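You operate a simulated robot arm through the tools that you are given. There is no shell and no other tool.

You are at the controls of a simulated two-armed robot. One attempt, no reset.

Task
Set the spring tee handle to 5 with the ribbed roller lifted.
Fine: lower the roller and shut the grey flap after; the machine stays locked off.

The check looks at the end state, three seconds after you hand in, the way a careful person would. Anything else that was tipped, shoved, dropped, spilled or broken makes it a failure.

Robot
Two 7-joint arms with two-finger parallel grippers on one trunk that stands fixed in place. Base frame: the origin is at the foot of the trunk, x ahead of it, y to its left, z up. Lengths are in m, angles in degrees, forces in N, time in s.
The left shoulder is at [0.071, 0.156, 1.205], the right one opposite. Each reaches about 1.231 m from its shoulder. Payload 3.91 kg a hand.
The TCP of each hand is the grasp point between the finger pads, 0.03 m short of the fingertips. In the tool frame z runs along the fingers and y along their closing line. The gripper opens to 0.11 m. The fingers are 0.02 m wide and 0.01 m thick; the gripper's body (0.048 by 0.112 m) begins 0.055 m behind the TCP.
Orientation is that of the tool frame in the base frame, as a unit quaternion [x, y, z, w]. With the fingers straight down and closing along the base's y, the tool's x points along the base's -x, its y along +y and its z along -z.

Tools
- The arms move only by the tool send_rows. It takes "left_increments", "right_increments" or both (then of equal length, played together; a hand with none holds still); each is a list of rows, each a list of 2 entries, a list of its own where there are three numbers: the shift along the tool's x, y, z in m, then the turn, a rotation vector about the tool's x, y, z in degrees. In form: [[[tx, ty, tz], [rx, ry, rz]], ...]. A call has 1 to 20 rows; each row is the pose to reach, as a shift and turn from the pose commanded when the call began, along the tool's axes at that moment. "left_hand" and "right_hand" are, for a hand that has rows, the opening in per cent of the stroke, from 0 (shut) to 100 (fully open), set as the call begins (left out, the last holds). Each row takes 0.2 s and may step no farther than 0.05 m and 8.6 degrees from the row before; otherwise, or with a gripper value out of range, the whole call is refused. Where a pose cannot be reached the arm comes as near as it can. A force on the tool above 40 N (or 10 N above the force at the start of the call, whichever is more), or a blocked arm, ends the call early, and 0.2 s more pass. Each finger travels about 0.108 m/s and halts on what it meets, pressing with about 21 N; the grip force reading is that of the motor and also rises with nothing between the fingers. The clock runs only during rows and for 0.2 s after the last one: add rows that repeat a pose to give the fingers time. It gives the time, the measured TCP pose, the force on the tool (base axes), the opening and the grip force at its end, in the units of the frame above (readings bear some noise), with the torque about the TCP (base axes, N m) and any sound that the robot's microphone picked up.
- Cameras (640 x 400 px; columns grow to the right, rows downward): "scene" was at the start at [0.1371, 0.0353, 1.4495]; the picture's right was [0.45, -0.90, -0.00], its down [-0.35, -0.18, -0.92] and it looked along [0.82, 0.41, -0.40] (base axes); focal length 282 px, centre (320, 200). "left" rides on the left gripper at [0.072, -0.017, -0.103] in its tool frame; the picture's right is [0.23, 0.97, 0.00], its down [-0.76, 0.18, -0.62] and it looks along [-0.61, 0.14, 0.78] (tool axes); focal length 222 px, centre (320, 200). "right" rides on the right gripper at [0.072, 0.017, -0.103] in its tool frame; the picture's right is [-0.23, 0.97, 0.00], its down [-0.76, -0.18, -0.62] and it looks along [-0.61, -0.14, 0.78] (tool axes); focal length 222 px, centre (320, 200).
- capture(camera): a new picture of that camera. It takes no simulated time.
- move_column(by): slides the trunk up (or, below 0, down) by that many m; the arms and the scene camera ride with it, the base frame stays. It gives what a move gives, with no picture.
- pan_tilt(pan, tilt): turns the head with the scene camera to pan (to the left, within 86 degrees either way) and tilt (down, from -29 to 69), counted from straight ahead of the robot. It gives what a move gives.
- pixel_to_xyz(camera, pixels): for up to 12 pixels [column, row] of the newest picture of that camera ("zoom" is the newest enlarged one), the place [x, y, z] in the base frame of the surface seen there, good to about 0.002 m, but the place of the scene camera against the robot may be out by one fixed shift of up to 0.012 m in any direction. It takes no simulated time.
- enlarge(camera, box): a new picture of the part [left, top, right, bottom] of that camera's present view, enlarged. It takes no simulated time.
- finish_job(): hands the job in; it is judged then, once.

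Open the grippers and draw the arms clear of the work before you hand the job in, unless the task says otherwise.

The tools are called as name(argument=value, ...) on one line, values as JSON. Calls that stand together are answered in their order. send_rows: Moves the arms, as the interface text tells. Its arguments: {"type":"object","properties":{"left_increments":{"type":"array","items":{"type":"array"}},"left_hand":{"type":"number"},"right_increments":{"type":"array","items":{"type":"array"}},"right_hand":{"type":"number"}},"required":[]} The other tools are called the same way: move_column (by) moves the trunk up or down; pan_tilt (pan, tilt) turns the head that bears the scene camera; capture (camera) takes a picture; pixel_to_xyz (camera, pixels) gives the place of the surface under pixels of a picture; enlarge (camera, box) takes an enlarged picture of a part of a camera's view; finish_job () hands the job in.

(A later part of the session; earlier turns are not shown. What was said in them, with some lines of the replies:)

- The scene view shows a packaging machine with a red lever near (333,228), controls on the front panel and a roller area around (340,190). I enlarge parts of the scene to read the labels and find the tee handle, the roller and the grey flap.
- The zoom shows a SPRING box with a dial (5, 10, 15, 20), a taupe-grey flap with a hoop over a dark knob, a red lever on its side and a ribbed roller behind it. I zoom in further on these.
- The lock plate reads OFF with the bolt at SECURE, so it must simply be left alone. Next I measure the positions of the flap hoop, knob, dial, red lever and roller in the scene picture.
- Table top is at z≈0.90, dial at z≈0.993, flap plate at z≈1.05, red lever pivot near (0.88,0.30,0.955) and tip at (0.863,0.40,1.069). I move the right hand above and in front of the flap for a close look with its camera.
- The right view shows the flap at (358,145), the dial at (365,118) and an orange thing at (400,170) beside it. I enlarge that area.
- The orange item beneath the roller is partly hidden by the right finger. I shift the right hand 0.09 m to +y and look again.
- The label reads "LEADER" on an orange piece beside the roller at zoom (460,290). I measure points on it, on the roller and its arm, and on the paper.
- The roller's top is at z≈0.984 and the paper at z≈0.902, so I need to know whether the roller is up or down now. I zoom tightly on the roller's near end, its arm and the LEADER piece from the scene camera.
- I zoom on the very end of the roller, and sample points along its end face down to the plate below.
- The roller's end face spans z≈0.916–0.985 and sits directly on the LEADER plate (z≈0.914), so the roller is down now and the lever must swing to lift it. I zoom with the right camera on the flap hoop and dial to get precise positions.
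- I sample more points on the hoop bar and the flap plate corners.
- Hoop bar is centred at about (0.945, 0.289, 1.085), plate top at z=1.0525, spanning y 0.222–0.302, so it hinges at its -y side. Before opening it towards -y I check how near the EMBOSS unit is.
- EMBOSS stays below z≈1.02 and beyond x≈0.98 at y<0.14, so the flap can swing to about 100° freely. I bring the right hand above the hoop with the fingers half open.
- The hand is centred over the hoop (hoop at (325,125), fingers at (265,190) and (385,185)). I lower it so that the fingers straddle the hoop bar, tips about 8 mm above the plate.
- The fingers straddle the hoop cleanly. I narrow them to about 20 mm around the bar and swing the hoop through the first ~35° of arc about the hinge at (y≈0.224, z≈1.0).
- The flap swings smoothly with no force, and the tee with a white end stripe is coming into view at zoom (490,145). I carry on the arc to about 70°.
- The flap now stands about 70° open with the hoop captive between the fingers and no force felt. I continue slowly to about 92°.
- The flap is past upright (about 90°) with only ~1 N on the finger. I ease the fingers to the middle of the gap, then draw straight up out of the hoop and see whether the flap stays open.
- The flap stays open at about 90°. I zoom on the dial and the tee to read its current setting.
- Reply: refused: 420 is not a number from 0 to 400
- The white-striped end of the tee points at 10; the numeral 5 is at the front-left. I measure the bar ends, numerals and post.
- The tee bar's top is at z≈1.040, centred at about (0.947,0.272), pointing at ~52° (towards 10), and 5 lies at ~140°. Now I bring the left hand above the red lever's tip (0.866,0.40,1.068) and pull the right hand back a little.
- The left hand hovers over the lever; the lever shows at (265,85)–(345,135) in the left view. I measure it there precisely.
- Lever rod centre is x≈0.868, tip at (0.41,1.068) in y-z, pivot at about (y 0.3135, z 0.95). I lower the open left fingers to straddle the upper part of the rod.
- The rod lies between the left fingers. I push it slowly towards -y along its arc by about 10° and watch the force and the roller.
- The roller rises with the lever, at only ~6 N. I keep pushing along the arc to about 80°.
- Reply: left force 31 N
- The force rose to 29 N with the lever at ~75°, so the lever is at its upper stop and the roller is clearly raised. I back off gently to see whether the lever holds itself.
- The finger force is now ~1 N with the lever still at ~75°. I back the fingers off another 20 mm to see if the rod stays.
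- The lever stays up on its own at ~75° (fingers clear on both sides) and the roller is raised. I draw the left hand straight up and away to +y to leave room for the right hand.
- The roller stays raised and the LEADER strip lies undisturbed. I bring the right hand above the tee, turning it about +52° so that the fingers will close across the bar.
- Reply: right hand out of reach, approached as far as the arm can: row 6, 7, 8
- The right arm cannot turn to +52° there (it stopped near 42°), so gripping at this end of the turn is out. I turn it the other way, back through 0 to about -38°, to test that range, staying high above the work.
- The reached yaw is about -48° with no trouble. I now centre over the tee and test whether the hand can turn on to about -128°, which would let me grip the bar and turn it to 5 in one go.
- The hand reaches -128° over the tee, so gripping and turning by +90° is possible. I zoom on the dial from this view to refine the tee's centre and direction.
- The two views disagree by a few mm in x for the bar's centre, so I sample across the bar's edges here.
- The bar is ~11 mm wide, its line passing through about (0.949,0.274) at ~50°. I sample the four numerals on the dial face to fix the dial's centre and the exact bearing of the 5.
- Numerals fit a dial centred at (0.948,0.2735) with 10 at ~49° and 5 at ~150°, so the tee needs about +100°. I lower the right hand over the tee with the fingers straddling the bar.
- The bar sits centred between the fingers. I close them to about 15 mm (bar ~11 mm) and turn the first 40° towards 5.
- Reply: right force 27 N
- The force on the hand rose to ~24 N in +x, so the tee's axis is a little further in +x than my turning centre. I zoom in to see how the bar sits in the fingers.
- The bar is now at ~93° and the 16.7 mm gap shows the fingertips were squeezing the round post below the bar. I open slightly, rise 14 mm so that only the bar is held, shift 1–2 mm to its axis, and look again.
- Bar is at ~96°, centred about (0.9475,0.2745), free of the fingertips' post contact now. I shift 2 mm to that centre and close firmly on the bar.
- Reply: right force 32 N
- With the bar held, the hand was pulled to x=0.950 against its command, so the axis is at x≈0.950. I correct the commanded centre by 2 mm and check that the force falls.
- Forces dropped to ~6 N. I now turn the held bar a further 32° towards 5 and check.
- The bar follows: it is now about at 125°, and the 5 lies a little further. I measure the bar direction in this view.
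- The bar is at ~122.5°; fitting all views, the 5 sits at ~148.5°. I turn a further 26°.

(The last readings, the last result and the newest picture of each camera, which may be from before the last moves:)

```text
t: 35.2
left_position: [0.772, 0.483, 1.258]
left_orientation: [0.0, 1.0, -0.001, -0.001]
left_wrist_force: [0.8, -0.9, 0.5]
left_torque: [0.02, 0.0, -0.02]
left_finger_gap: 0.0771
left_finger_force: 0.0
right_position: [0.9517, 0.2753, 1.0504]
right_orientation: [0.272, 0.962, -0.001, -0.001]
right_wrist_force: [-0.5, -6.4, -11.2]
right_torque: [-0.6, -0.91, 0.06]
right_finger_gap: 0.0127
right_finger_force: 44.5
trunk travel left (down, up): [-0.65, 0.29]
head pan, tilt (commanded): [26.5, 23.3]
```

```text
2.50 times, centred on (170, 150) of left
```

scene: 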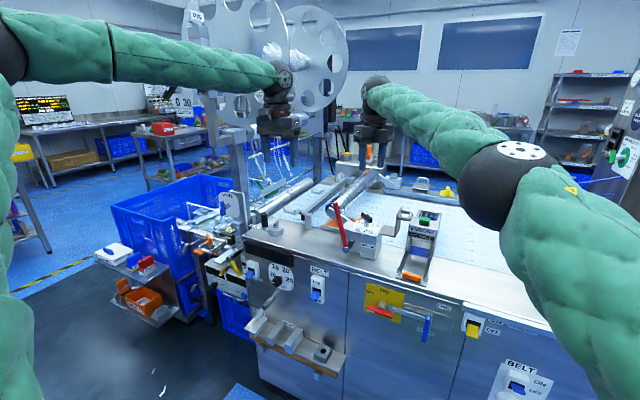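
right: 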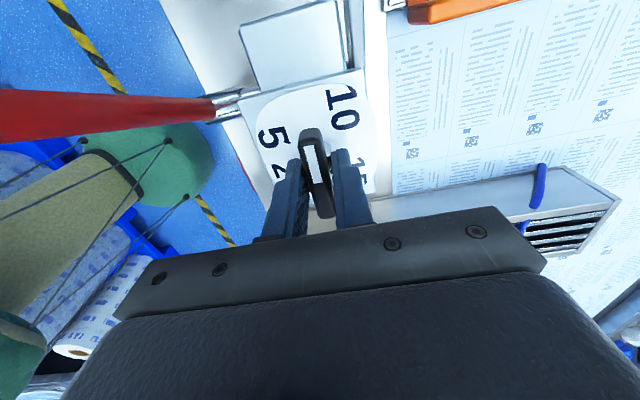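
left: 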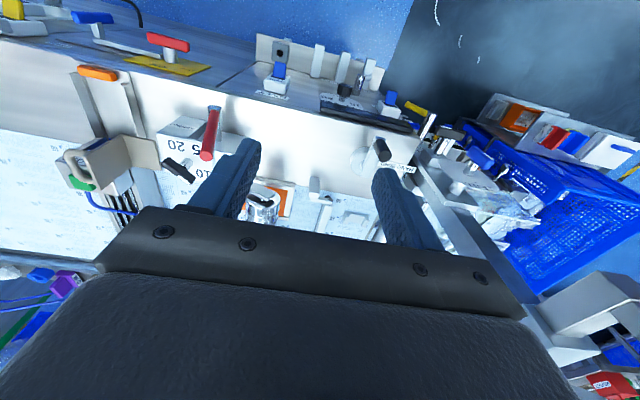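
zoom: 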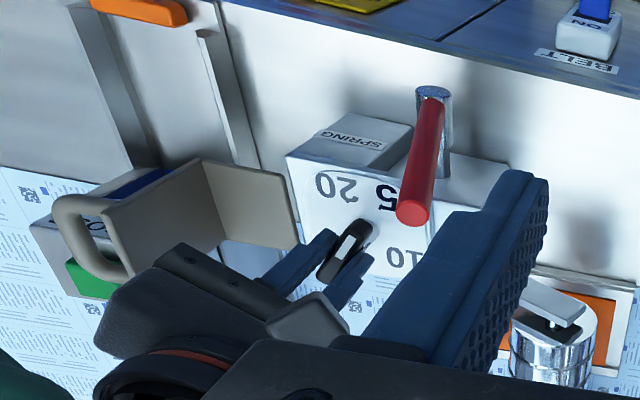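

The bar now points at about 149–150°, straight at the 5. I open the fingers and check that the tee stays.

send_rows(right_hand=40, right_increments=[[[0, 0, 0], [0, 0, 0]], [[0, 0, 0], [0, 0, 0]], [[0, 0, -0.03], [0, 0, 0]], [[0, 0, -0.07], [0, 0, 0]], [[0, 0, -0.11], [0, 0, 0]]])

capture(camera="right")

enlarge(camera="left", box=[60, 70, 280, 230])

enlarge(camera="scene", box=[320, 185, 400, 245])

```text
t: 36.4
left_position: [0.7704, 0.4842, 1.2587]
left_orientation: [0.0, 1.0, 0.0, -0.001]
left_wrist_force: [0.0, 0.8, -0.9]
left_torque: [0.04, 0.0, 0.01]
left_finger_gap: 0.0769
left_finger_force: 0.0
right_position: [0.9497, 0.2771, 1.1643]
right_orientation: [0.273, 0.962, 0.0, 0.0]
right_wrist_force: [0.0, -0.5, -0.1]
right_torque: [0.0, -0.04, 0.01]
right_finger_gap: 0.0439
right_finger_force: 0.0
trunk travel left (down, up): [-0.65, 0.29]
head pan, tilt (commanded): [26.5, 23.3]
```

```text
taken
```

right: 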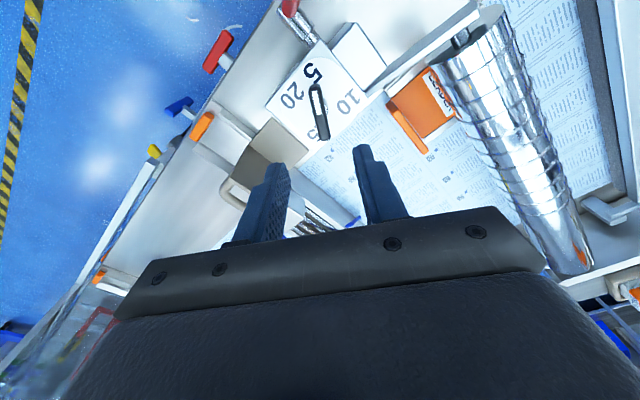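

```text
2.50 times, centred on (170, 150) of left
```

zoom: 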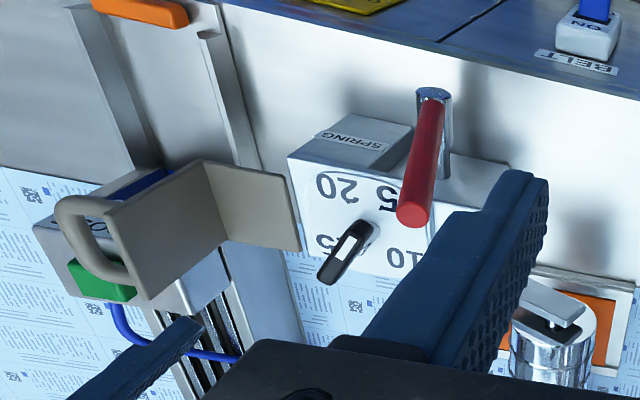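

```text
6.67 times, centred on (360, 215) of scene
```

zoom: 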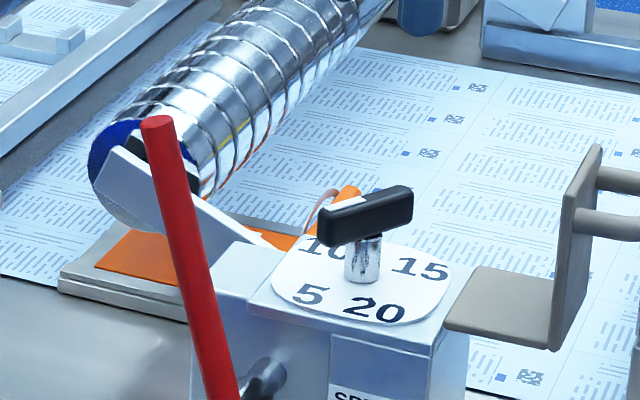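

The tee seems to have stayed. I zoom on the dial from the right camera to confirm the angle.

enlarge(camera="right", box=[255, 35, 385, 155])

pixel_to_xyz(camera="zoom", pixels=[[306, 175], [310, 200], [315, 230], [320, 260], [325, 290], [330, 310], [290, 125], [178, 205], [465, 215], [300, 160]])

```text
3.33 times, centred on (320, 95) of right
```

zoom: 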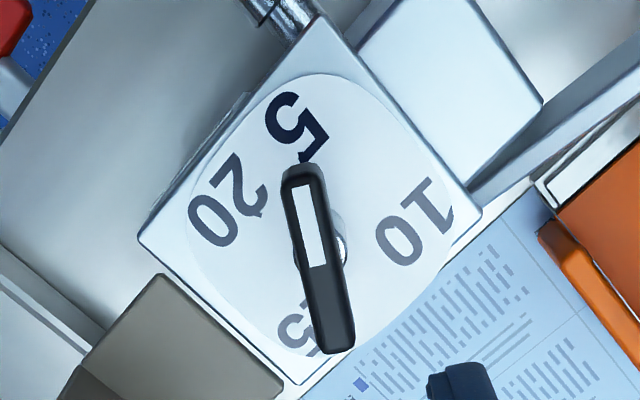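

```text
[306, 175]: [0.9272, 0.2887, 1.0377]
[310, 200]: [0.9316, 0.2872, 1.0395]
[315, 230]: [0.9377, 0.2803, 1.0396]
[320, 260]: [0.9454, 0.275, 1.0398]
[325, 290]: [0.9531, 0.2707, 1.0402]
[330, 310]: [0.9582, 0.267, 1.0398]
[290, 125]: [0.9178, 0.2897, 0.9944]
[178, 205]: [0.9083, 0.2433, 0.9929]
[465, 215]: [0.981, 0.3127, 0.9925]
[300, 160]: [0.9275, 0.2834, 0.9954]
```

The pointer reads within a few degrees of the 5. I zoom closer to measure the bar's angle more exactly against the numeral.

enlarge(camera="right", box=[295, 60, 345, 145])

pixel_to_xyz(camera="zoom", pixels=[[290, 90], [298, 120], [306, 150], [314, 180], [322, 210], [330, 240], [338, 270], [346, 300], [280, 70], [240, 20], [300, 50], [345, 330]])

```text
4.71 times, centred on (320, 102) of right
```

zoom: 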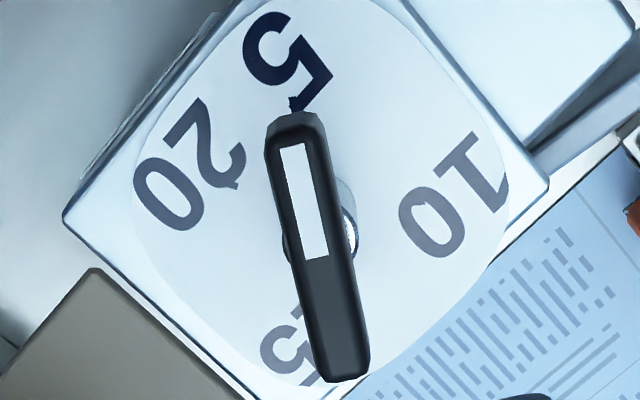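

```text
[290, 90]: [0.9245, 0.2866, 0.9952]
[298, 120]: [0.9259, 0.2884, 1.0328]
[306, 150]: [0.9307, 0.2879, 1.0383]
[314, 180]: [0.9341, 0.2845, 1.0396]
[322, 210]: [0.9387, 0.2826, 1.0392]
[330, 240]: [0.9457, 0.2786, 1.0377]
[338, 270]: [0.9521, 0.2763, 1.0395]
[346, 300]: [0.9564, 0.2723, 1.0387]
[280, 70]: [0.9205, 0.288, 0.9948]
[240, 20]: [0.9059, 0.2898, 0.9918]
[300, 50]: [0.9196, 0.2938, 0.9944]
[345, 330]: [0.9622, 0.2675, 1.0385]
```

I sample the centre line of the white stripe and the bar.

pixel_to_xyz(camera="zoom", pixels=[[295, 150], [299, 170], [303, 190], [307, 210], [311, 230], [315, 252], [322, 285], [328, 310], [334, 340], [286, 45], [190, 165], [450, 195]])

```text
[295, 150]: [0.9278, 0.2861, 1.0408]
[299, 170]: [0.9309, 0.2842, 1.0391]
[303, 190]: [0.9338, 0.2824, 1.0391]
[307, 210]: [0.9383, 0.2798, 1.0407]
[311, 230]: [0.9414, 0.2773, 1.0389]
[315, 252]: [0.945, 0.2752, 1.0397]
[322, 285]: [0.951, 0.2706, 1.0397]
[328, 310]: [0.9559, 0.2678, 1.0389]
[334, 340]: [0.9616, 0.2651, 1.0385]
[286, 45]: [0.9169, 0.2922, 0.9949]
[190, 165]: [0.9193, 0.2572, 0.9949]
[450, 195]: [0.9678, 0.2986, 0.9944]
```

The white stripe's line is at 148.1° and the numeral 5 bears 148.8° from the axis, so the tee is on 5. I withdraw the right hand to above the open flap's hoop, squaring it up again, leaving room to lower the lever.

send_rows(right_increments=[[[-0.008, -0.012, -0.04], [0, 0, -6.3]], [[-0.025, -0.04, -0.056], [0, 0, -12.6]], [[-0.042, -0.07, -0.056], [0, 0, -19]], [[-0.055, -0.097, -0.056], [0, 0, -25.3]], [[-0.068, -0.1202, -0.056], [0, 0, -31.6]], [[-0.068, -0.1202, -0.056], [0, 0, -31.6]]])

capture(camera="right")

capture(camera="left")

pixel_to_xyz(camera="left", pixels=[[207, 152], [210, 140], [213, 125], [215, 112]])

```text
t: 37.8
left_position: [0.7721, 0.4844, 1.2576]
left_orientation: [-0.001, 1.0, -0.001, 0.0]
left_wrist_force: [1.3, 0.6, -0.7]
left_torque: [-0.02, 0.01, 0.04]
left_finger_gap: 0.0766
left_finger_force: 0.1
right_position: [0.9442, 0.1379, 1.219]
right_orientation: [-0.001, 1.0, -0.001, 0.0]
right_wrist_force: [0.3, 0.7, -0.6]
right_torque: [-0.03, -0.01, -0.02]
right_finger_gap: 0.044
right_finger_force: 0.1
trunk travel left (down, up): [-0.65, 0.29]
head pan, tilt (commanded): [26.5, 23.3]
```

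```text
taken
```

right: 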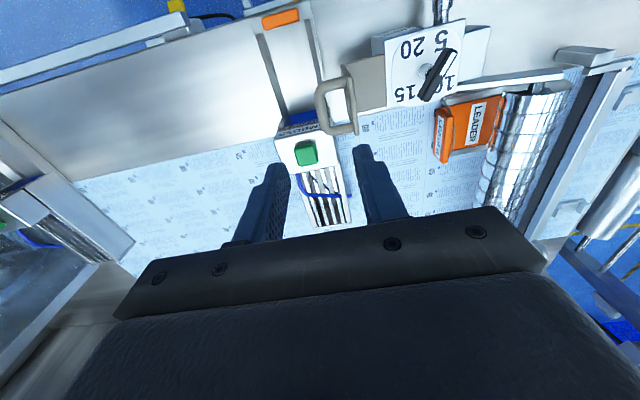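

```text
taken
```

left: 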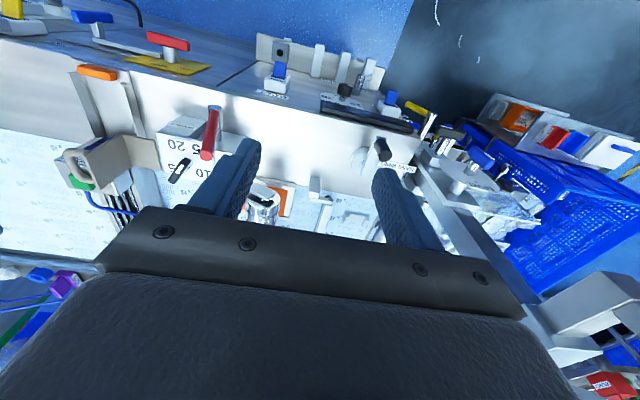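

```text
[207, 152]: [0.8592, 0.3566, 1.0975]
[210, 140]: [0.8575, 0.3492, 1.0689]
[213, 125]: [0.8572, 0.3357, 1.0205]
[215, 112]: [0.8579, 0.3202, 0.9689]
```

The lever stands at 74° and both hands are clear. I bring the left hand back over the lever with the fingers ~55 mm apart and lower them around its tip.

send_rows(left_hand=50, left_increments=[[[-0.0192, -0.027, 0.0115], [0, 0, 0]], [[-0.0384, -0.054, 0.023], [0, 0, 0]], [[-0.0576, -0.081, 0.0346], [0, 0, 0]], [[-0.0768, -0.108, 0.046], [0, 0, 0]], [[-0.096, -0.135, 0.0576], [0, 0, 0]], [[-0.096, -0.135, 0.09], [0, 0, 0]], [[-0.096, -0.135, 0.125], [0, 0, 0]], [[-0.096, -0.135, 0.1606], [0, 0, 0]], [[-0.096, -0.135, 0.1606], [0, 0, 0]]])

enlarge(camera="left", box=[180, 50, 460, 240])

enlarge(camera="scene", box=[290, 160, 410, 260])

```text
t: 39.8
left_position: [0.867, 0.3471, 1.0963]
left_orientation: [-0.001, 1.0, 0.0, 0.0]
left_wrist_force: [-0.4, 0.0, 0.7]
left_torque: [0.01, -0.05, 0.01]
left_finger_gap: 0.0552
left_finger_force: 0.0
right_position: [0.9441, 0.1359, 1.2207]
right_orientation: [0.0, 1.0, 0.0, 0.0]
right_wrist_force: [-0.2, 0.0, 0.8]
right_torque: [-0.03, -0.01, 0.0]
right_finger_gap: 0.044
right_finger_force: 0.0
trunk travel left (down, up): [-0.65, 0.29]
head pan, tilt (commanded): [26.5, 23.3]
```

```text
2.11 times, centred on (320, 145) of left
```

zoom: 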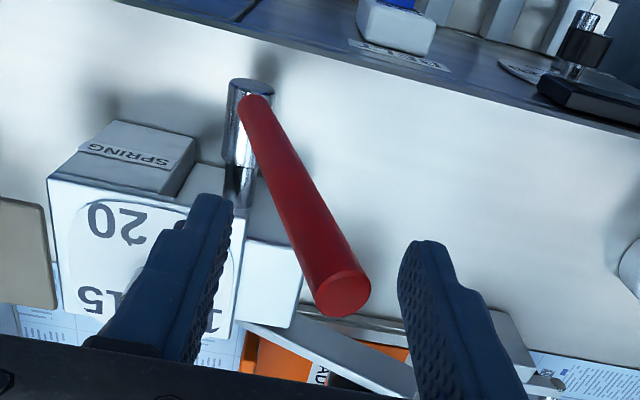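

```text
4.00 times, centred on (350, 210) of scene
```

zoom: 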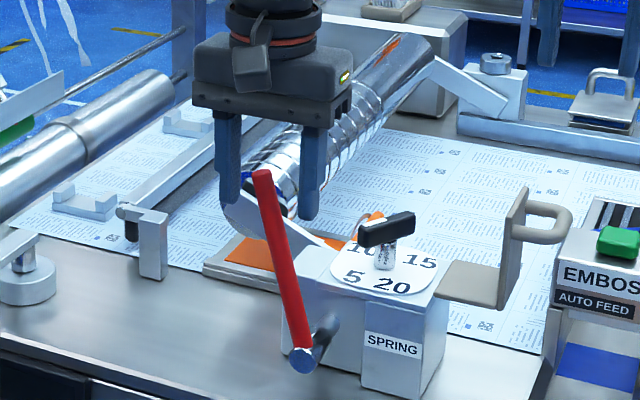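

The rod is between the left fingers with room on both sides. I now ease it back towards +y along its arc, slowly, watching the force.

send_rows(left_increments=[[[0, 0.008, 0], [0, 0, 0]], [[0, 0.0155, 0], [0, 0, 0]], [[0, 0.02, 0.002], [0, 0, 0]], [[0, 0.025, 0.004], [0, 0, 0]], [[0, 0.0295, 0.0065], [0, 0, 0]], [[0, 0.034, 0.009], [0, 0, 0]], [[0, 0.038, 0.0122], [0, 0, 0]]])

enlarge(camera="left", box=[180, 50, 460, 240])

enlarge(camera="scene", box=[290, 160, 410, 260])

```text
t: 41.4
left_position: [0.8663, 0.3854, 1.0848]
left_orientation: [0.0, 1.0, 0.0, 0.001]
left_wrist_force: [-1.5, -2.5, 7.4]
left_torque: [-0.34, 0.04, -0.04]
left_finger_gap: 0.0563
left_finger_force: 0.8
right_position: [0.944, 0.1355, 1.22]
right_orientation: [0.0, 1.0, 0.0, -0.001]
right_wrist_force: [0.4, -0.3, -0.6]
right_torque: [-0.03, -0.04, 0.02]
right_finger_gap: 0.0439
right_finger_force: 0.2
trunk travel left (down, up): [-0.65, 0.29]
head pan, tilt (commanded): [26.5, 23.3]
```

```text
2.11 times, centred on (320, 145) of left
```

zoom: 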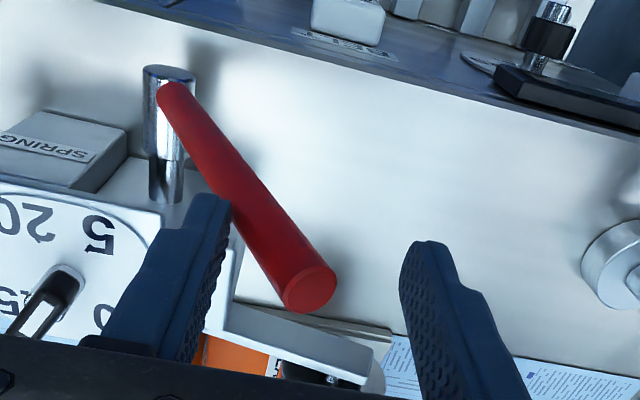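

```text
4.00 times, centred on (350, 210) of scene
```

zoom: 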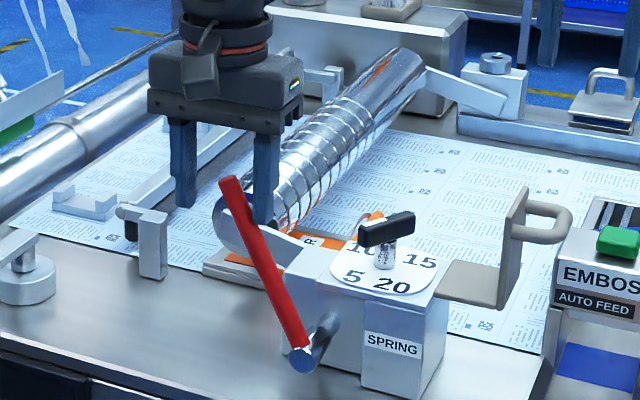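

The roller follows down with light force (~8 N). I continue to the original resting angle of about 50°.

send_rows(left_increments=[[[0, 0.004, 0.0032], [0, 0, 0]], [[0, 0.0075, 0.0068], [0, 0, 0]], [[0, 0.011, 0.0103], [0, 0, 0]], [[0, 0.0135, 0.0135], [0, 0, 0]], [[0, 0.0157, 0.0167], [0, 0, 0]], [[0, 0.018, 0.019], [0, 0, 0]]])

enlarge(camera="left", box=[180, 50, 460, 240])

enlarge(camera="scene", box=[318, 210, 350, 235])

pixel_to_xyz(camera="zoom", pixels=[[155, 200], [250, 310], [330, 260], [400, 250], [280, 110], [190, 300]])

```text
t: 42.8
left_position: [0.8663, 0.4016, 1.0658]
left_orientation: [0.0, 1.0, -0.001, 0.0]
left_wrist_force: [0.2, -2.7, 3.5]
left_torque: [-0.19, 0.04, -0.03]
left_finger_gap: 0.056
left_finger_force: 1.3
right_position: [0.9453, 0.1365, 1.2197]
right_orientation: [0.0, 1.0, 0.001, 0.0]
right_wrist_force: [0.6, 0.2, -1.0]
right_torque: [0.06, 0.02, 0.03]
right_finger_gap: 0.0439
right_finger_force: 0.0
trunk travel left (down, up): [-0.65, 0.29]
head pan, tilt (commanded): [26.5, 23.3]
```

```text
2.11 times, centred on (320, 145) of left
```

zoom: 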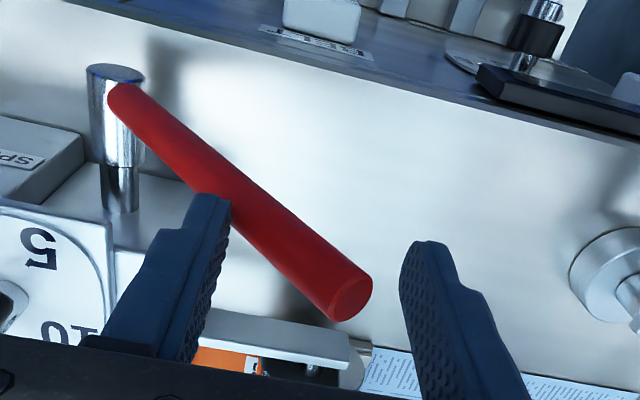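

```text
16.00 times, centred on (334, 222) of scene
```

zoom: 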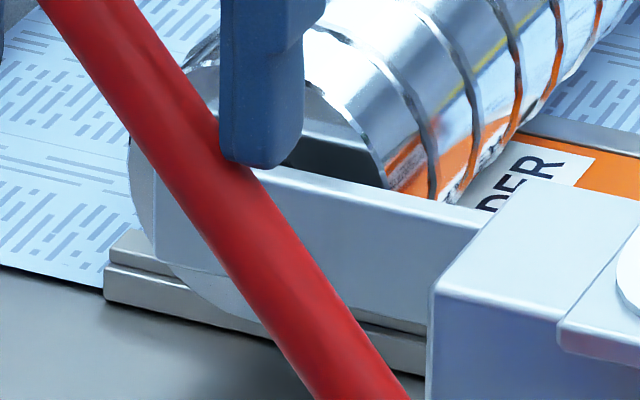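

```text
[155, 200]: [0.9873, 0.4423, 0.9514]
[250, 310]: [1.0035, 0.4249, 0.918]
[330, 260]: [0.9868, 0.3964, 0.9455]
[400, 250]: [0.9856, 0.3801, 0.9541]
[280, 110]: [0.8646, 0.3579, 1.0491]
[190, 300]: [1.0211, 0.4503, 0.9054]
```

The roller is almost at its first position; the force is still light so it may have a last bit to go. I press a few more millimetres to be sure that it is fully down.

send_rows(left_increments=[[[0, 0.002, 0.002], [0, 0, 0]], [[0, 0.004, 0.004], [0, 0, 0]], [[0, 0.006, 0.006], [0, 0, 0]]])

enlarge(camera="scene", box=[318, 210, 350, 235])

pixel_to_xyz(camera="zoom", pixels=[[155, 200], [170, 250], [250, 310], [330, 260], [400, 250], [190, 300]])

```text
t: 43.6
left_position: [0.8667, 0.4052, 1.0652]
left_orientation: [0.0, 1.0, 0.0, 0.002]
left_wrist_force: [2.6, -14.3, 27.9]
left_torque: [-1.28, -0.07, 0.1]
left_finger_gap: 0.062
left_finger_force: 7.2
right_position: [0.9441, 0.1334, 1.2211]
right_orientation: [0.001, 1.0, 0.0, 0.001]
right_wrist_force: [-1.2, 0.2, 0.6]
right_torque: [-0.02, 0.03, -0.03]
right_finger_gap: 0.0441
right_finger_force: 0.0
trunk travel left (down, up): [-0.65, 0.29]
head pan, tilt (commanded): [26.5, 23.3]
```

```text
16.00 times, centred on (334, 222) of scene
```

zoom: 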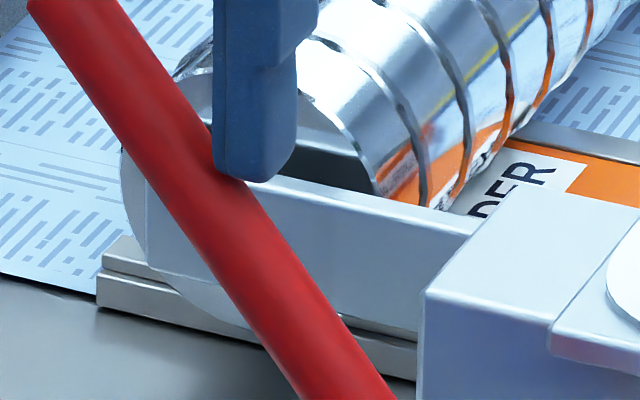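

```text
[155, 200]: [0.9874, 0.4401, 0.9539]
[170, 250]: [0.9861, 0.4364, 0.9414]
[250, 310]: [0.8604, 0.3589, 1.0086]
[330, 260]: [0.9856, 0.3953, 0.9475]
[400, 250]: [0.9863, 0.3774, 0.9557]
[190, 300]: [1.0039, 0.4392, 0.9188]
```

The force jumped to ~31 N, so the roller is at its lower stop. I ease off, check that the lever does not move with me, and then lift the left hand clear.

send_rows(left_increments=[[[0, -0.004, -0.006], [0, 0, 0]], [[0, -0.008, -0.01], [0, 0, 0]], [[0, -0.008, -0.03], [0, 0, 0]], [[0, -0.008, -0.07], [0, 0, 0]], [[0, -0.008, -0.11], [0, 0, 0]], [[0, -0.008, -0.15], [0, 0, 0]], [[0.04, 0.02, -0.17], [0, 0, 0]], [[0.075, 0.05, -0.18], [0, 0, 0]], [[0.1, 0.09, -0.18], [0, 0, 0]], [[0.1, 0.09, -0.18], [0, 0, 0]]])

capture(camera="left")

enlarge(camera="scene", box=[290, 160, 410, 260])

enlarge(camera="scene", box=[318, 210, 350, 235])

pixel_to_xyz(camera="zoom", pixels=[[155, 200], [170, 250], [190, 300], [250, 310], [330, 260], [400, 250], [280, 200], [150, 130]])

```text
refused: row 7 steps farther than a row can; nothing moved
```

```text
taken
```

left: 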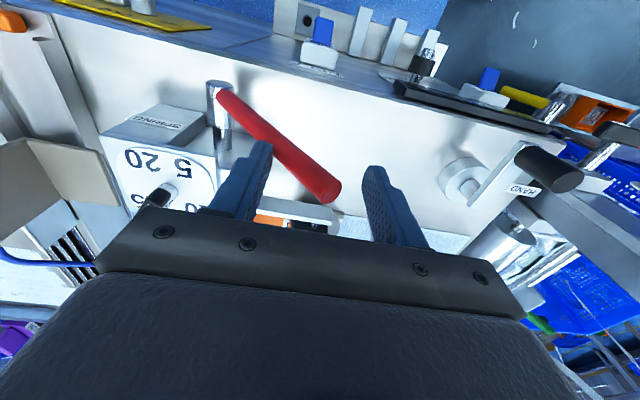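

```text
4.00 times, centred on (350, 210) of scene
```

zoom: 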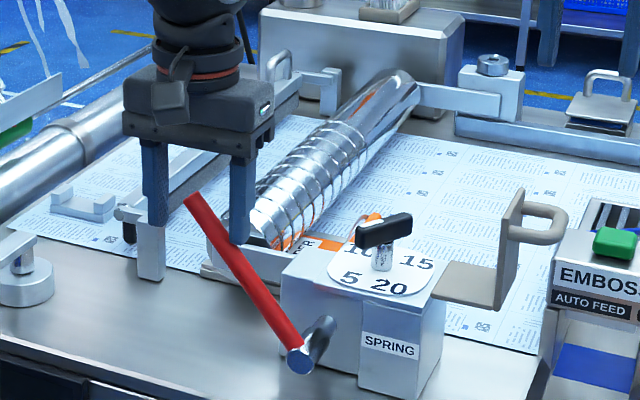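

```text
16.00 times, centred on (334, 222) of scene
```

zoom: 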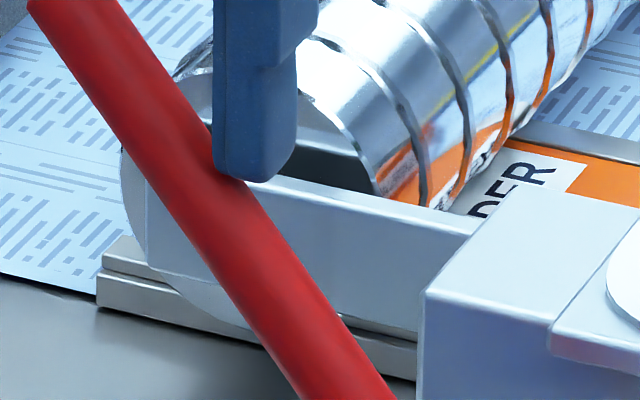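

```text
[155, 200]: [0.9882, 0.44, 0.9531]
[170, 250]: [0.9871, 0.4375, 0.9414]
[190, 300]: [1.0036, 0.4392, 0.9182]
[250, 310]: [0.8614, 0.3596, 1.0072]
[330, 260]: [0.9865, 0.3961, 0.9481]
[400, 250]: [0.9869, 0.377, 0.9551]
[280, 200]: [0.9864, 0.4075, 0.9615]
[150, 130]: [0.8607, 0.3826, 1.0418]
```

The call was refused because one row stepped too far; nothing moved. I resend the withdrawal with smaller steps.

send_rows(left_increments=[[[0, -0.004, -0.006], [0, 0, 0]], [[0, -0.008, -0.01], [0, 0, 0]], [[0, -0.008, -0.03], [0, 0, 0]], [[0, -0.008, -0.07], [0, 0, 0]], [[0, -0.008, -0.11], [0, 0, 0]], [[0, -0.008, -0.15], [0, 0, 0]], [[0.03, 0.015, -0.16], [0, 0, 0]], [[0.06, 0.04, -0.17], [0, 0, 0]], [[0.085, 0.065, -0.18], [0, 0, 0]], [[0.1, 0.09, -0.18], [0, 0, 0]], [[0.1, 0.09, -0.18], [0, 0, 0]]])

capture(camera="left")

enlarge(camera="scene", box=[290, 160, 410, 260])

enlarge(camera="scene", box=[318, 210, 350, 235])

pixel_to_xyz(camera="zoom", pixels=[[155, 200], [170, 250], [190, 300], [250, 310], [330, 260], [400, 250], [280, 200], [150, 130]])

```text
t: 46.0
left_position: [0.7662, 0.4995, 1.2398]
left_orientation: [0.0, 1.0, 0.0, 0.0]
left_wrist_force: [1.1, -0.4, -0.8]
left_torque: [0.01, 0.01, 0.04]
left_finger_gap: 0.0548
left_finger_force: 0.0
right_position: [0.946, 0.1353, 1.218]
right_orientation: [-0.001, 1.0, -0.001, -0.001]
right_wrist_force: [-0.7, -0.8, 0.9]
right_torque: [0.02, -0.02, 0.01]
right_finger_gap: 0.044
right_finger_force: 0.1
trunk travel left (down, up): [-0.65, 0.29]
head pan, tilt (commanded): [26.5, 23.3]
```

```text
taken
```

left: 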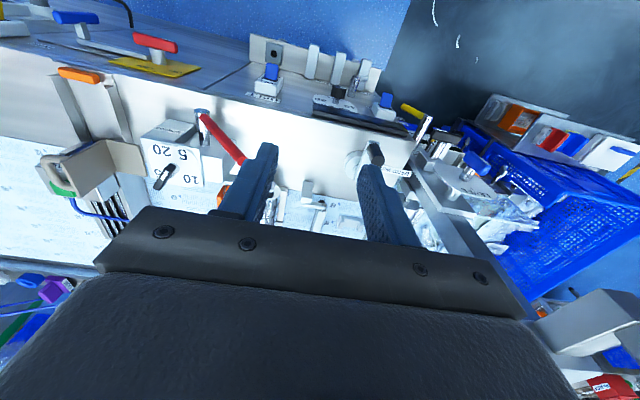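

```text
4.00 times, centred on (350, 210) of scene
```

zoom: 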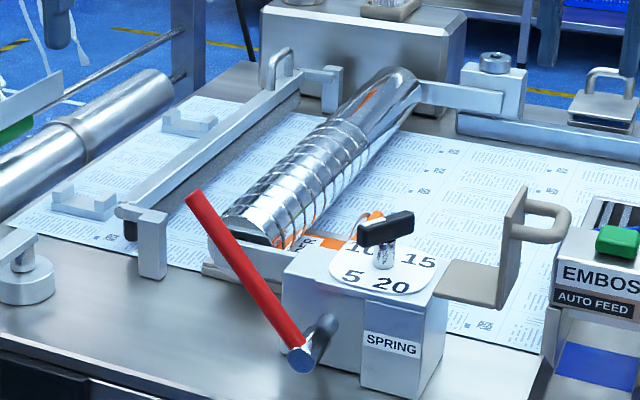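

```text
16.00 times, centred on (334, 222) of scene
```

zoom: 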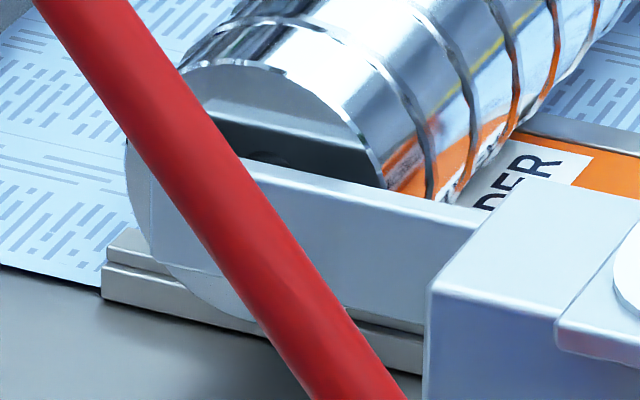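

```text
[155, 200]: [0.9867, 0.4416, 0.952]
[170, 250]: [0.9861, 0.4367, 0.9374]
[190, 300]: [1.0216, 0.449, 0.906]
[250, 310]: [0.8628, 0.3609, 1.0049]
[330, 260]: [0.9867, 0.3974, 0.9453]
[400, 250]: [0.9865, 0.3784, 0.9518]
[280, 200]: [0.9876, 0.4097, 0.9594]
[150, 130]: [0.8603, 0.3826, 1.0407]
```

The roller is down in its first place, the lever back at ~50° and the LEADER strip unmoved. Next I measure the open flap's hoop from the right camera before reinserting the fingers.

enlarge(camera="right", box=[290, 40, 410, 160])

pixel_to_xyz(camera="zoom", pixels=[[185, 175], [190, 200], [200, 230], [215, 265], [225, 290], [245, 320], [240, 145], [265, 130], [330, 290], [300, 120], [340, 200], [380, 200]])

```text
3.33 times, centred on (350, 100) of right
```

zoom: 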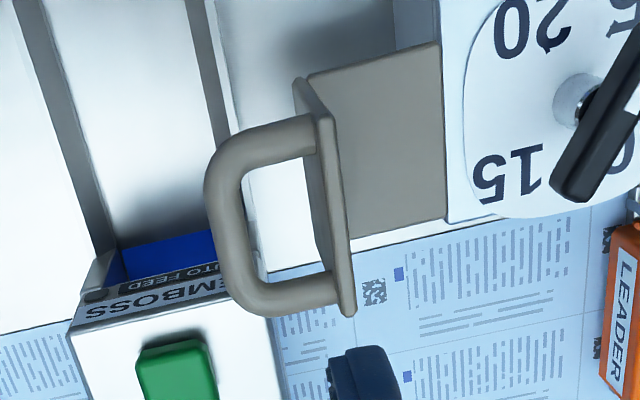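

```text
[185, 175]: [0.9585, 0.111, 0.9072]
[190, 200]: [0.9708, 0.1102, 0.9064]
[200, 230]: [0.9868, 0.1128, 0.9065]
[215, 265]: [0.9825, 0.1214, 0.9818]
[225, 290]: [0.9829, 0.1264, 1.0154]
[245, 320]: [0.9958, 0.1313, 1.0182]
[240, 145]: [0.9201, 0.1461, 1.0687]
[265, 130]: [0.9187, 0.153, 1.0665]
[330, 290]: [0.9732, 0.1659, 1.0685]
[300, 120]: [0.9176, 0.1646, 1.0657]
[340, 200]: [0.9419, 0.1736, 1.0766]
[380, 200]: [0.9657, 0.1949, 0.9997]
```

I sample the outer hoop bar itself.

pixel_to_xyz(camera="zoom", pixels=[[222, 180], [226, 200], [230, 220], [234, 240], [240, 265], [215, 200], [240, 210], [300, 295], [345, 240], [330, 130], [350, 300]])

```text
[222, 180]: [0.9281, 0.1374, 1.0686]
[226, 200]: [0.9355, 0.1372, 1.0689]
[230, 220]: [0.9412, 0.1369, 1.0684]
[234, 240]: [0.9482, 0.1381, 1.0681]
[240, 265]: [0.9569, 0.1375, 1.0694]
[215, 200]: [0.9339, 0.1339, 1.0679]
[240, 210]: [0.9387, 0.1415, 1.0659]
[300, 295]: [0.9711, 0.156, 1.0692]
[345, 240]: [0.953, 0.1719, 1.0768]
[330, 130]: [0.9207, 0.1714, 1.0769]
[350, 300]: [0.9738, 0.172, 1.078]
```

The hoop bar lies at (0.945, 0.138, 1.0635). I lower the right hand with the fingers 22 mm apart so they straddle the bar, the +y finger going through the loop.

send_rows(right_hand=20, right_increments=[[[0, 0.0045, 0.0], [0, 0, 0]], [[0, 0.0045, 0.04], [0, 0, 0]], [[0, 0.0045, 0.08], [0, 0, 0]], [[0, 0.0045, 0.1], [0, 0, 0]], [[0, 0.0045, 0.12], [0, 0, 0]], [[0, 0.0045, 0.146], [0, 0, 0]]])

enlarge(camera="right", box=[220, 60, 460, 240])

enlarge(camera="scene", box=[330, 150, 450, 245])

```text
t: 47.4
left_position: [0.7679, 0.4998, 1.2392]
left_orientation: [0.0, 1.0, 0.0, 0.0]
left_wrist_force: [0.1, -1.0, 0.0]
left_torque: [0.0, 0.03, -0.03]
left_finger_gap: 0.055
left_finger_force: 0.0
right_position: [0.9449, 0.1423, 1.0716]
right_orientation: [-0.001, 1.0, -0.001, 0.0]
right_wrist_force: [0.3, -0.2, 0.3]
right_torque: [0.01, 0.01, 0.03]
right_finger_gap: 0.0222
right_finger_force: 0.2
trunk travel left (down, up): [-0.65, 0.29]
head pan, tilt (commanded): [26.5, 23.3]
```

```text
2.22 times, centred on (340, 150) of right
```

zoom: 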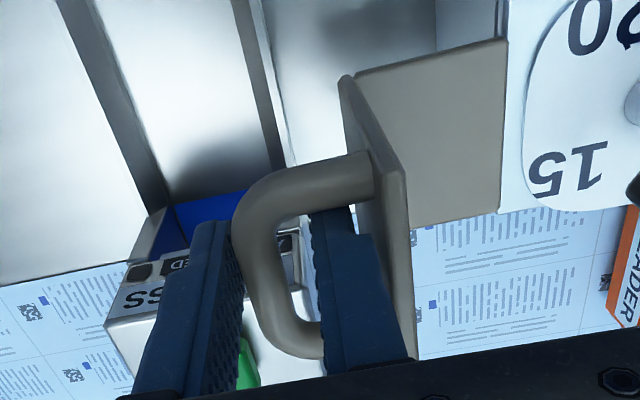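

```text
4.21 times, centred on (390, 198) of scene
```

zoom: 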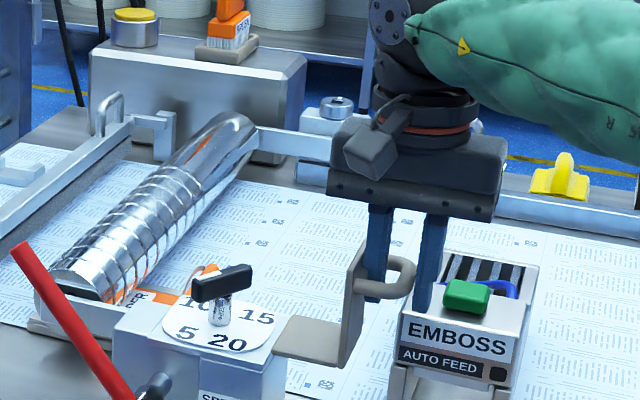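

The fingers straddle the bar, with the +y finger through the loop. I swing the flap back along its arc to about 40° from shut.

send_rows(right_increments=[[[0, 0.008, -0.007], [0, 0, 0]], [[0, 0.0155, -0.0136], [0, 0, 0]], [[0, 0.023, -0.02], [0, 0, 0]], [[0, 0.0305, -0.0252], [0, 0, 0]], [[0, 0.0385, -0.03], [0, 0, 0]], [[0, 0.047, -0.034], [0, 0, 0]], [[0, 0.056, -0.0375], [0, 0, 0]], [[0, 0.065, -0.0399], [0, 0, 0]], [[0, 0.074, -0.0415], [0, 0, 0]], [[0, 0.0835, -0.0425], [0, 0, 0]]])

enlarge(camera="right", box=[220, 60, 460, 240])

enlarge(camera="scene", box=[330, 150, 450, 245])

```text
t: 49.6
left_position: [0.7656, 0.4998, 1.2394]
left_orientation: [-0.001, 1.0, 0.0, 0.0]
left_wrist_force: [0.8, 0.3, 0.1]
left_torque: [0.0, 0.02, -0.04]
left_finger_gap: 0.055
left_finger_force: 0.0
right_position: [0.9443, 0.2256, 1.116]
right_orientation: [-0.001, 1.0, 0.0, 0.001]
right_wrist_force: [-0.1, 1.3, -0.2]
right_torque: [0.02, -0.04, -0.03]
right_finger_gap: 0.0218
right_finger_force: 0.1
trunk travel left (down, up): [-0.65, 0.29]
head pan, tilt (commanded): [26.5, 23.3]
```

```text
2.22 times, centred on (340, 150) of right
```

zoom: 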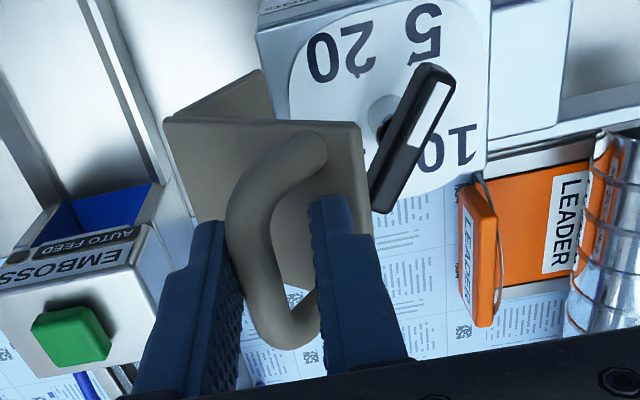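

```text
4.21 times, centred on (390, 198) of scene
```

zoom: 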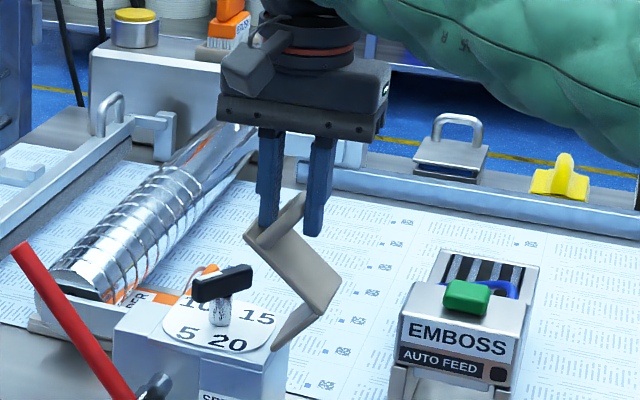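

The flap is moving freely (about 1 N). I continue along the arc until it is shut.

send_rows(right_increments=[[[0, 0.0095, 0.0], [0, 0, 0]], [[0, 0.0188, 0.0006], [0, 0, 0]], [[0, 0.028, 0.0023], [0, 0, 0]], [[0, 0.037, 0.0045], [0, 0, 0]], [[0, 0.046, 0.0078], [0, 0, 0]], [[0, 0.0547, 0.0115], [0, 0, 0]], [[0, 0.063, 0.0162], [0, 0, 0]], [[0, 0.0707, 0.0214], [0, 0, 0]], [[0, 0.0725, 0.022], [0, 0, 0]]])

enlarge(camera="right", box=[220, 60, 460, 240])

enlarge(camera="scene", box=[320, 150, 440, 245])

```text
t: 51.6
left_position: [0.7667, 0.4994, 1.2404]
left_orientation: [0.0, 1.0, 0.0, 0.0]
left_wrist_force: [0.0, 0.4, 0.3]
left_torque: [-0.01, 0.03, -0.01]
left_finger_gap: 0.055
left_finger_force: 0.1
right_position: [0.947, 0.297, 1.0937]
right_orientation: [0.0, 1.0, 0.0, 0.001]
right_wrist_force: [-1.4, -3.5, -0.5]
right_torque: [-0.05, 0.02, 0.01]
right_finger_gap: 0.024
right_finger_force: 1.8
trunk travel left (down, up): [-0.65, 0.29]
head pan, tilt (commanded): [26.5, 23.3]
```

```text
2.22 times, centred on (340, 150) of right
```

zoom: 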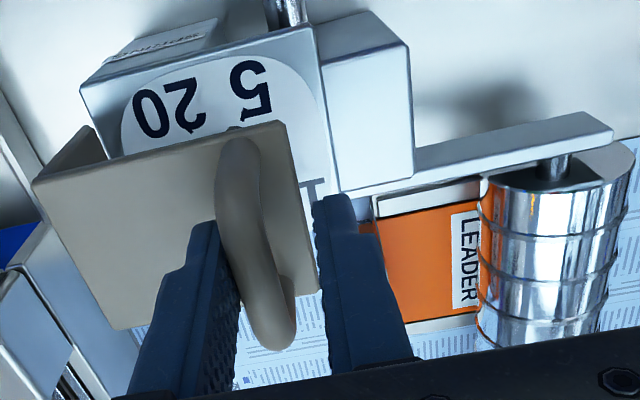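

```text
4.21 times, centred on (380, 198) of scene
```

zoom: 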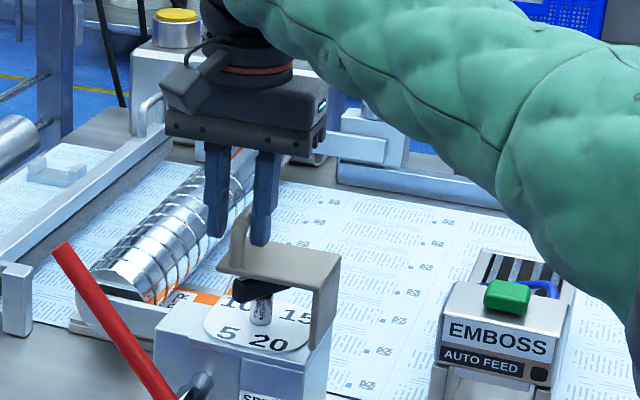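

The flap looks shut with ~3.5 N of resistance. I nudge 3 mm more to seat it fully, then centre the fingers off the bar.

send_rows(right_increments=[[[0, 0.0015, 0.0005], [0, 0, 0]], [[0, 0.003, 0.001], [0, 0, 0]], [[0, 0.004, 0.001], [0, 0, 0]]])

enlarge(camera="right", box=[220, 60, 460, 240])

pixel_to_xyz(camera="zoom", pixels=[[60, 190], [180, 150], [120, 300], [150, 220], [275, 150], [295, 270]])

```text
t: 52.4
left_position: [0.7659, 0.4987, 1.2411]
left_orientation: [0.0, 1.0, 0.0, 0.001]
left_wrist_force: [0.7, 1.0, 0.3]
left_torque: [0.01, -0.01, -0.01]
left_finger_gap: 0.0549
left_finger_force: 0.0
right_position: [0.9455, 0.2992, 1.0924]
right_orientation: [0.0, 1.0, 0.0, 0.0]
right_wrist_force: [-1.6, -13.5, 3.5]
right_torque: [-0.2, 0.05, 0.01]
right_finger_gap: 0.0287
right_finger_force: 6.8
trunk travel left (down, up): [-0.65, 0.29]
head pan, tilt (commanded): [26.5, 23.3]
```

```text
2.22 times, centred on (340, 150) of right
```

zoom: 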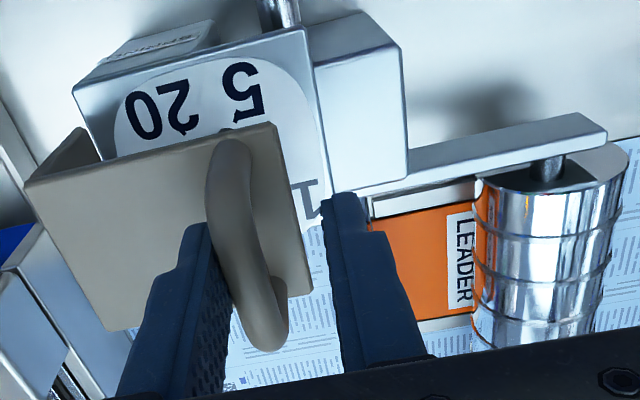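

```text
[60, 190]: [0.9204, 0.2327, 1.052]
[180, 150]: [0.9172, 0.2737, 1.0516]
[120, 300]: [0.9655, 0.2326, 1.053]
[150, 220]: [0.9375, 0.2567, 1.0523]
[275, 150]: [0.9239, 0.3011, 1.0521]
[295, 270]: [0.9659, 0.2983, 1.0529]
```

The flap plate reads a level z≈1.052 all over and the push met the stop (13 N), so it is shut. I centre the fingers, rise straight out and withdraw the right arm.

send_rows(right_increments=[[[0, -0.005, 0], [0, 0, 0]], [[0, -0.0105, 0], [0, 0, 0]], [[0, -0.0105, -0.02], [0, 0, 0]], [[0, -0.0105, -0.06], [0, 0, 0]], [[0, -0.0105, -0.1], [0, 0, 0]], [[0, -0.0105, -0.14], [0, 0, 0]], [[0, -0.0105, -0.16], [0, 0, 0]]])

capture(camera="right")

enlarge(camera="scene", box=[320, 185, 400, 245])

```text
t: 54.0
left_position: [0.7668, 0.5009, 1.2386]
left_orientation: [0.0, 1.0, -0.001, 0.0]
left_wrist_force: [-0.4, 0.2, 0.5]
left_torque: [-0.05, 0.04, 0.01]
left_finger_gap: 0.055
left_finger_force: 0.1
right_position: [0.9391, 0.2872, 1.2406]
right_orientation: [0.0, 1.0, 0.0, 0.0]
right_wrist_force: [-0.4, 0.4, -0.4]
right_torque: [-0.03, 0.01, 0.0]
right_finger_gap: 0.022
right_finger_force: 0.0
right hand out of reach, approached as far as the arm can: row 6, 7
trunk travel left (down, up): [-0.65, 0.29]
head pan, tilt (commanded): [26.5, 23.3]
```

```text
taken
```

right: 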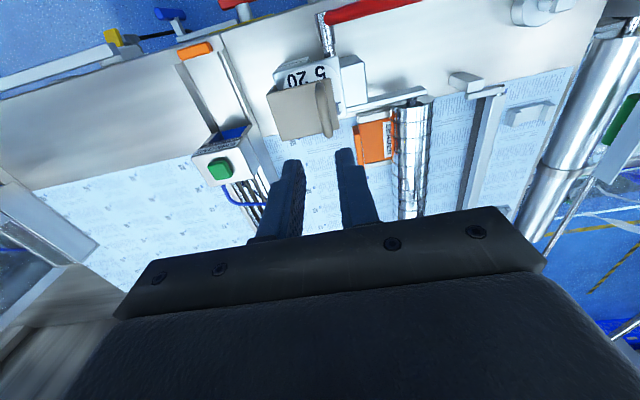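

```text
6.67 times, centred on (360, 215) of scene
```

zoom: 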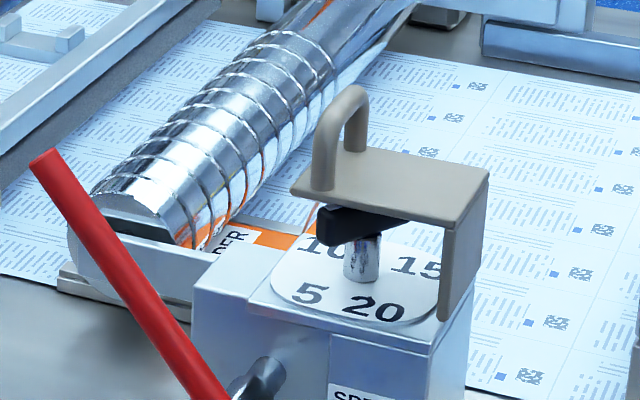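

The scene matches the start apart from the tee, which now points at 5 beneath the shut flap, with the roller down. I open both hands and draw both arms back to their starting places.

send_rows(right_hand=100, left_hand=100, right_increments=[[[0.0203, -0.0349, -0.009], [0, 0, 0]], [[0.0406, -0.0698, -0.018], [0, 0, 0]], [[0.0609, -0.1047, -0.027], [0, 0, 0]], [[0.0812, -0.1396, -0.036], [0, 0, 0]], [[0.1015, -0.1745, -0.045], [0, 0, 0]], [[0.1218, -0.2094, -0.054], [0, 0, 0]], [[0.1421, -0.2443, -0.063], [0, 0, 0]], [[0.1624, -0.2792, -0.072], [0, 0, 0]], [[0.1827, -0.3141, -0.081], [0, 0, 0]], [[0.203, -0.349, -0.09], [0, 0, 0]], [[0.203, -0.349, -0.09], [0, 0, 0]]], left_increments=[[[0.0172, -0.0038, -0.0066], [0, 0, 0]], [[0.0344, -0.0076, -0.0132], [0, 0, 0]], [[0.0516, -0.0114, -0.0198], [0, 0, 0]], [[0.0688, -0.0152, -0.0264], [0, 0, 0]], [[0.086, -0.019, -0.033], [0, 0, 0]], [[0.1032, -0.0228, -0.0396], [0, 0, 0]], [[0.1204, -0.0266, -0.0462], [0, 0, 0]], [[0.1376, -0.0304, -0.0528], [0, 0, 0]], [[0.1548, -0.0342, -0.0594], [0, 0, 0]], [[0.172, -0.038, -0.066], [0, 0, 0]], [[0.172, -0.038, -0.066], [0, 0, 0]]])

capture(camera="scene")

enlarge(camera="scene", box=[240, 140, 400, 260])

enlarge(camera="scene", box=[340, 200, 560, 400])

enlarge(camera="scene", box=[350, 195, 400, 235])

enlarge(camera="right", box=[400, 60, 640, 210])

```text
t: 56.4
left_position: [0.5948, 0.4625, 1.3045]
left_orientation: [-0.001, 1.0, 0.0, 0.0]
left_wrist_force: [0.6, 1.1, -0.7]
left_torque: [-0.02, -0.01, -0.01]
left_finger_gap: 0.1097
left_finger_force: 0.0
right_position: [0.7371, -0.0606, 1.3309]
right_orientation: [0.0, 1.0, 0.0, -0.001]
right_wrist_force: [-0.1, 0.7, 0.1]
right_torque: [-0.01, 0.03, -0.01]
right_finger_gap: 0.11
right_finger_force: 0.2
trunk travel left (down, up): [-0.65, 0.29]
head pan, tilt (commanded): [26.5, 23.3]
```

```text
taken
```

scene: 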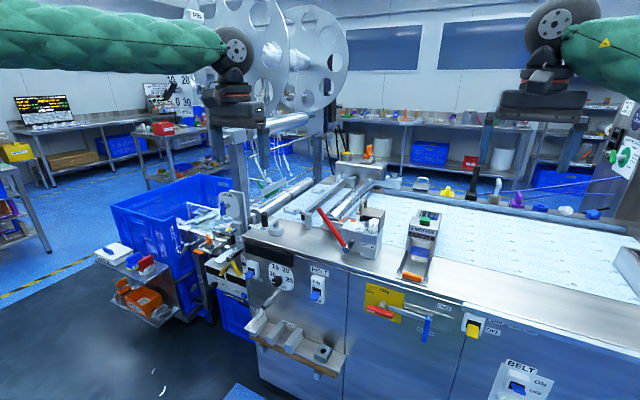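

```text
3.33 times, centred on (320, 200) of scene
```

zoom: 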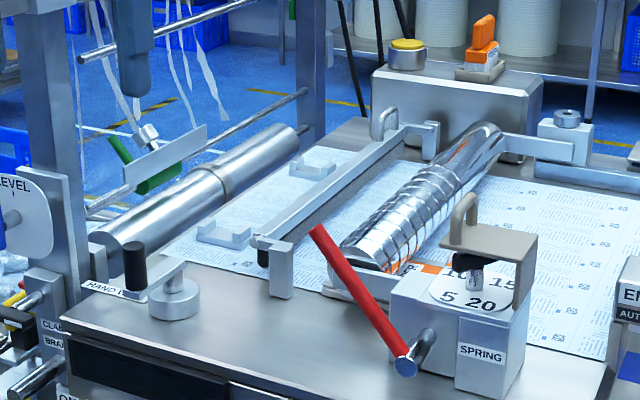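

```text
2.00 times, centred on (450, 300) of scene
```

zoom: 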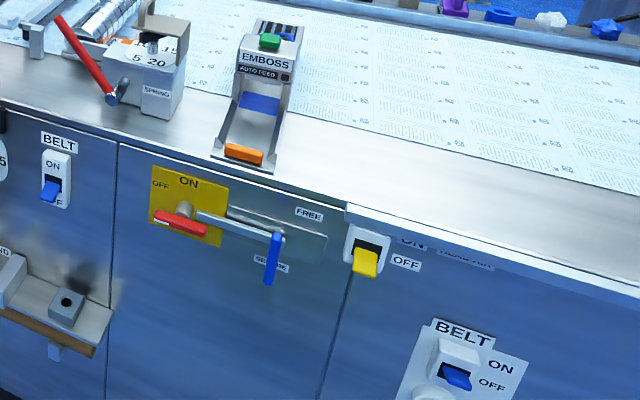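

```text
10.00 times, centred on (375, 215) of scene
```

zoom: 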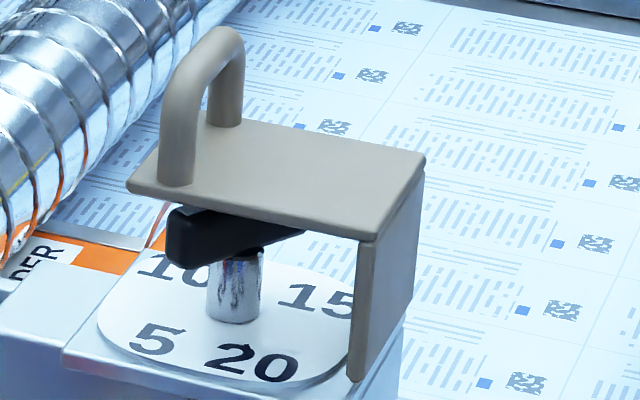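

```text
2.67 times, centred on (520, 135) of right
```

zoom: 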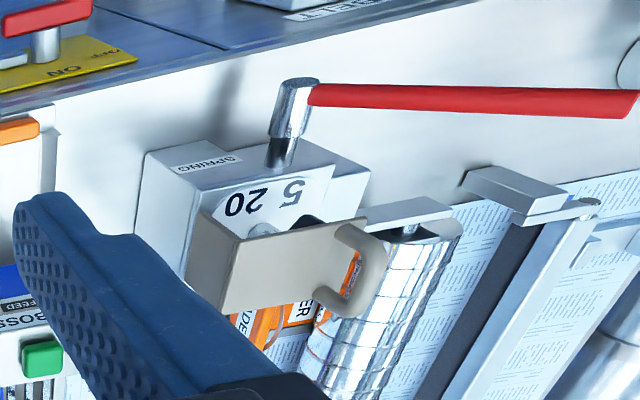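

Both arms are back at their starting places with grippers open. The roller is down on its rest, the flap is level and shut, and the tee points at 5. The lock plate still shows OFF/SECURE and nothing else has moved, so I hand in.

finish_job()

```text
The job is handed in.
```

The spring tee handle is set to 5, turned from 10 while the ribbed roller was lifted. The job is handed in; the check's result has not come back.

- **Tee handle:** with the flap open, its white stripe measured 148° and the numeral 5 bears about 149° from the dial's centre. The tee held that angle after I let go. I did not re-measure it after shutting the flap, but the last pictures still show it pointing at 5.
- **Roller:** lowered to its stop. The red lever is back at about 50°, where it started, and the LEADER strip beneath looks unmoved.
- **Grey flap:** shut against its stop, with its plate level at the same height as before.
- **Lock:** I did not touch it. The last picture shows the red handle at OFF and the bolt at SECURE.

Both grippers are open and the arms are back at their starting places. The last scene picture shows nothing else tipped or moved.
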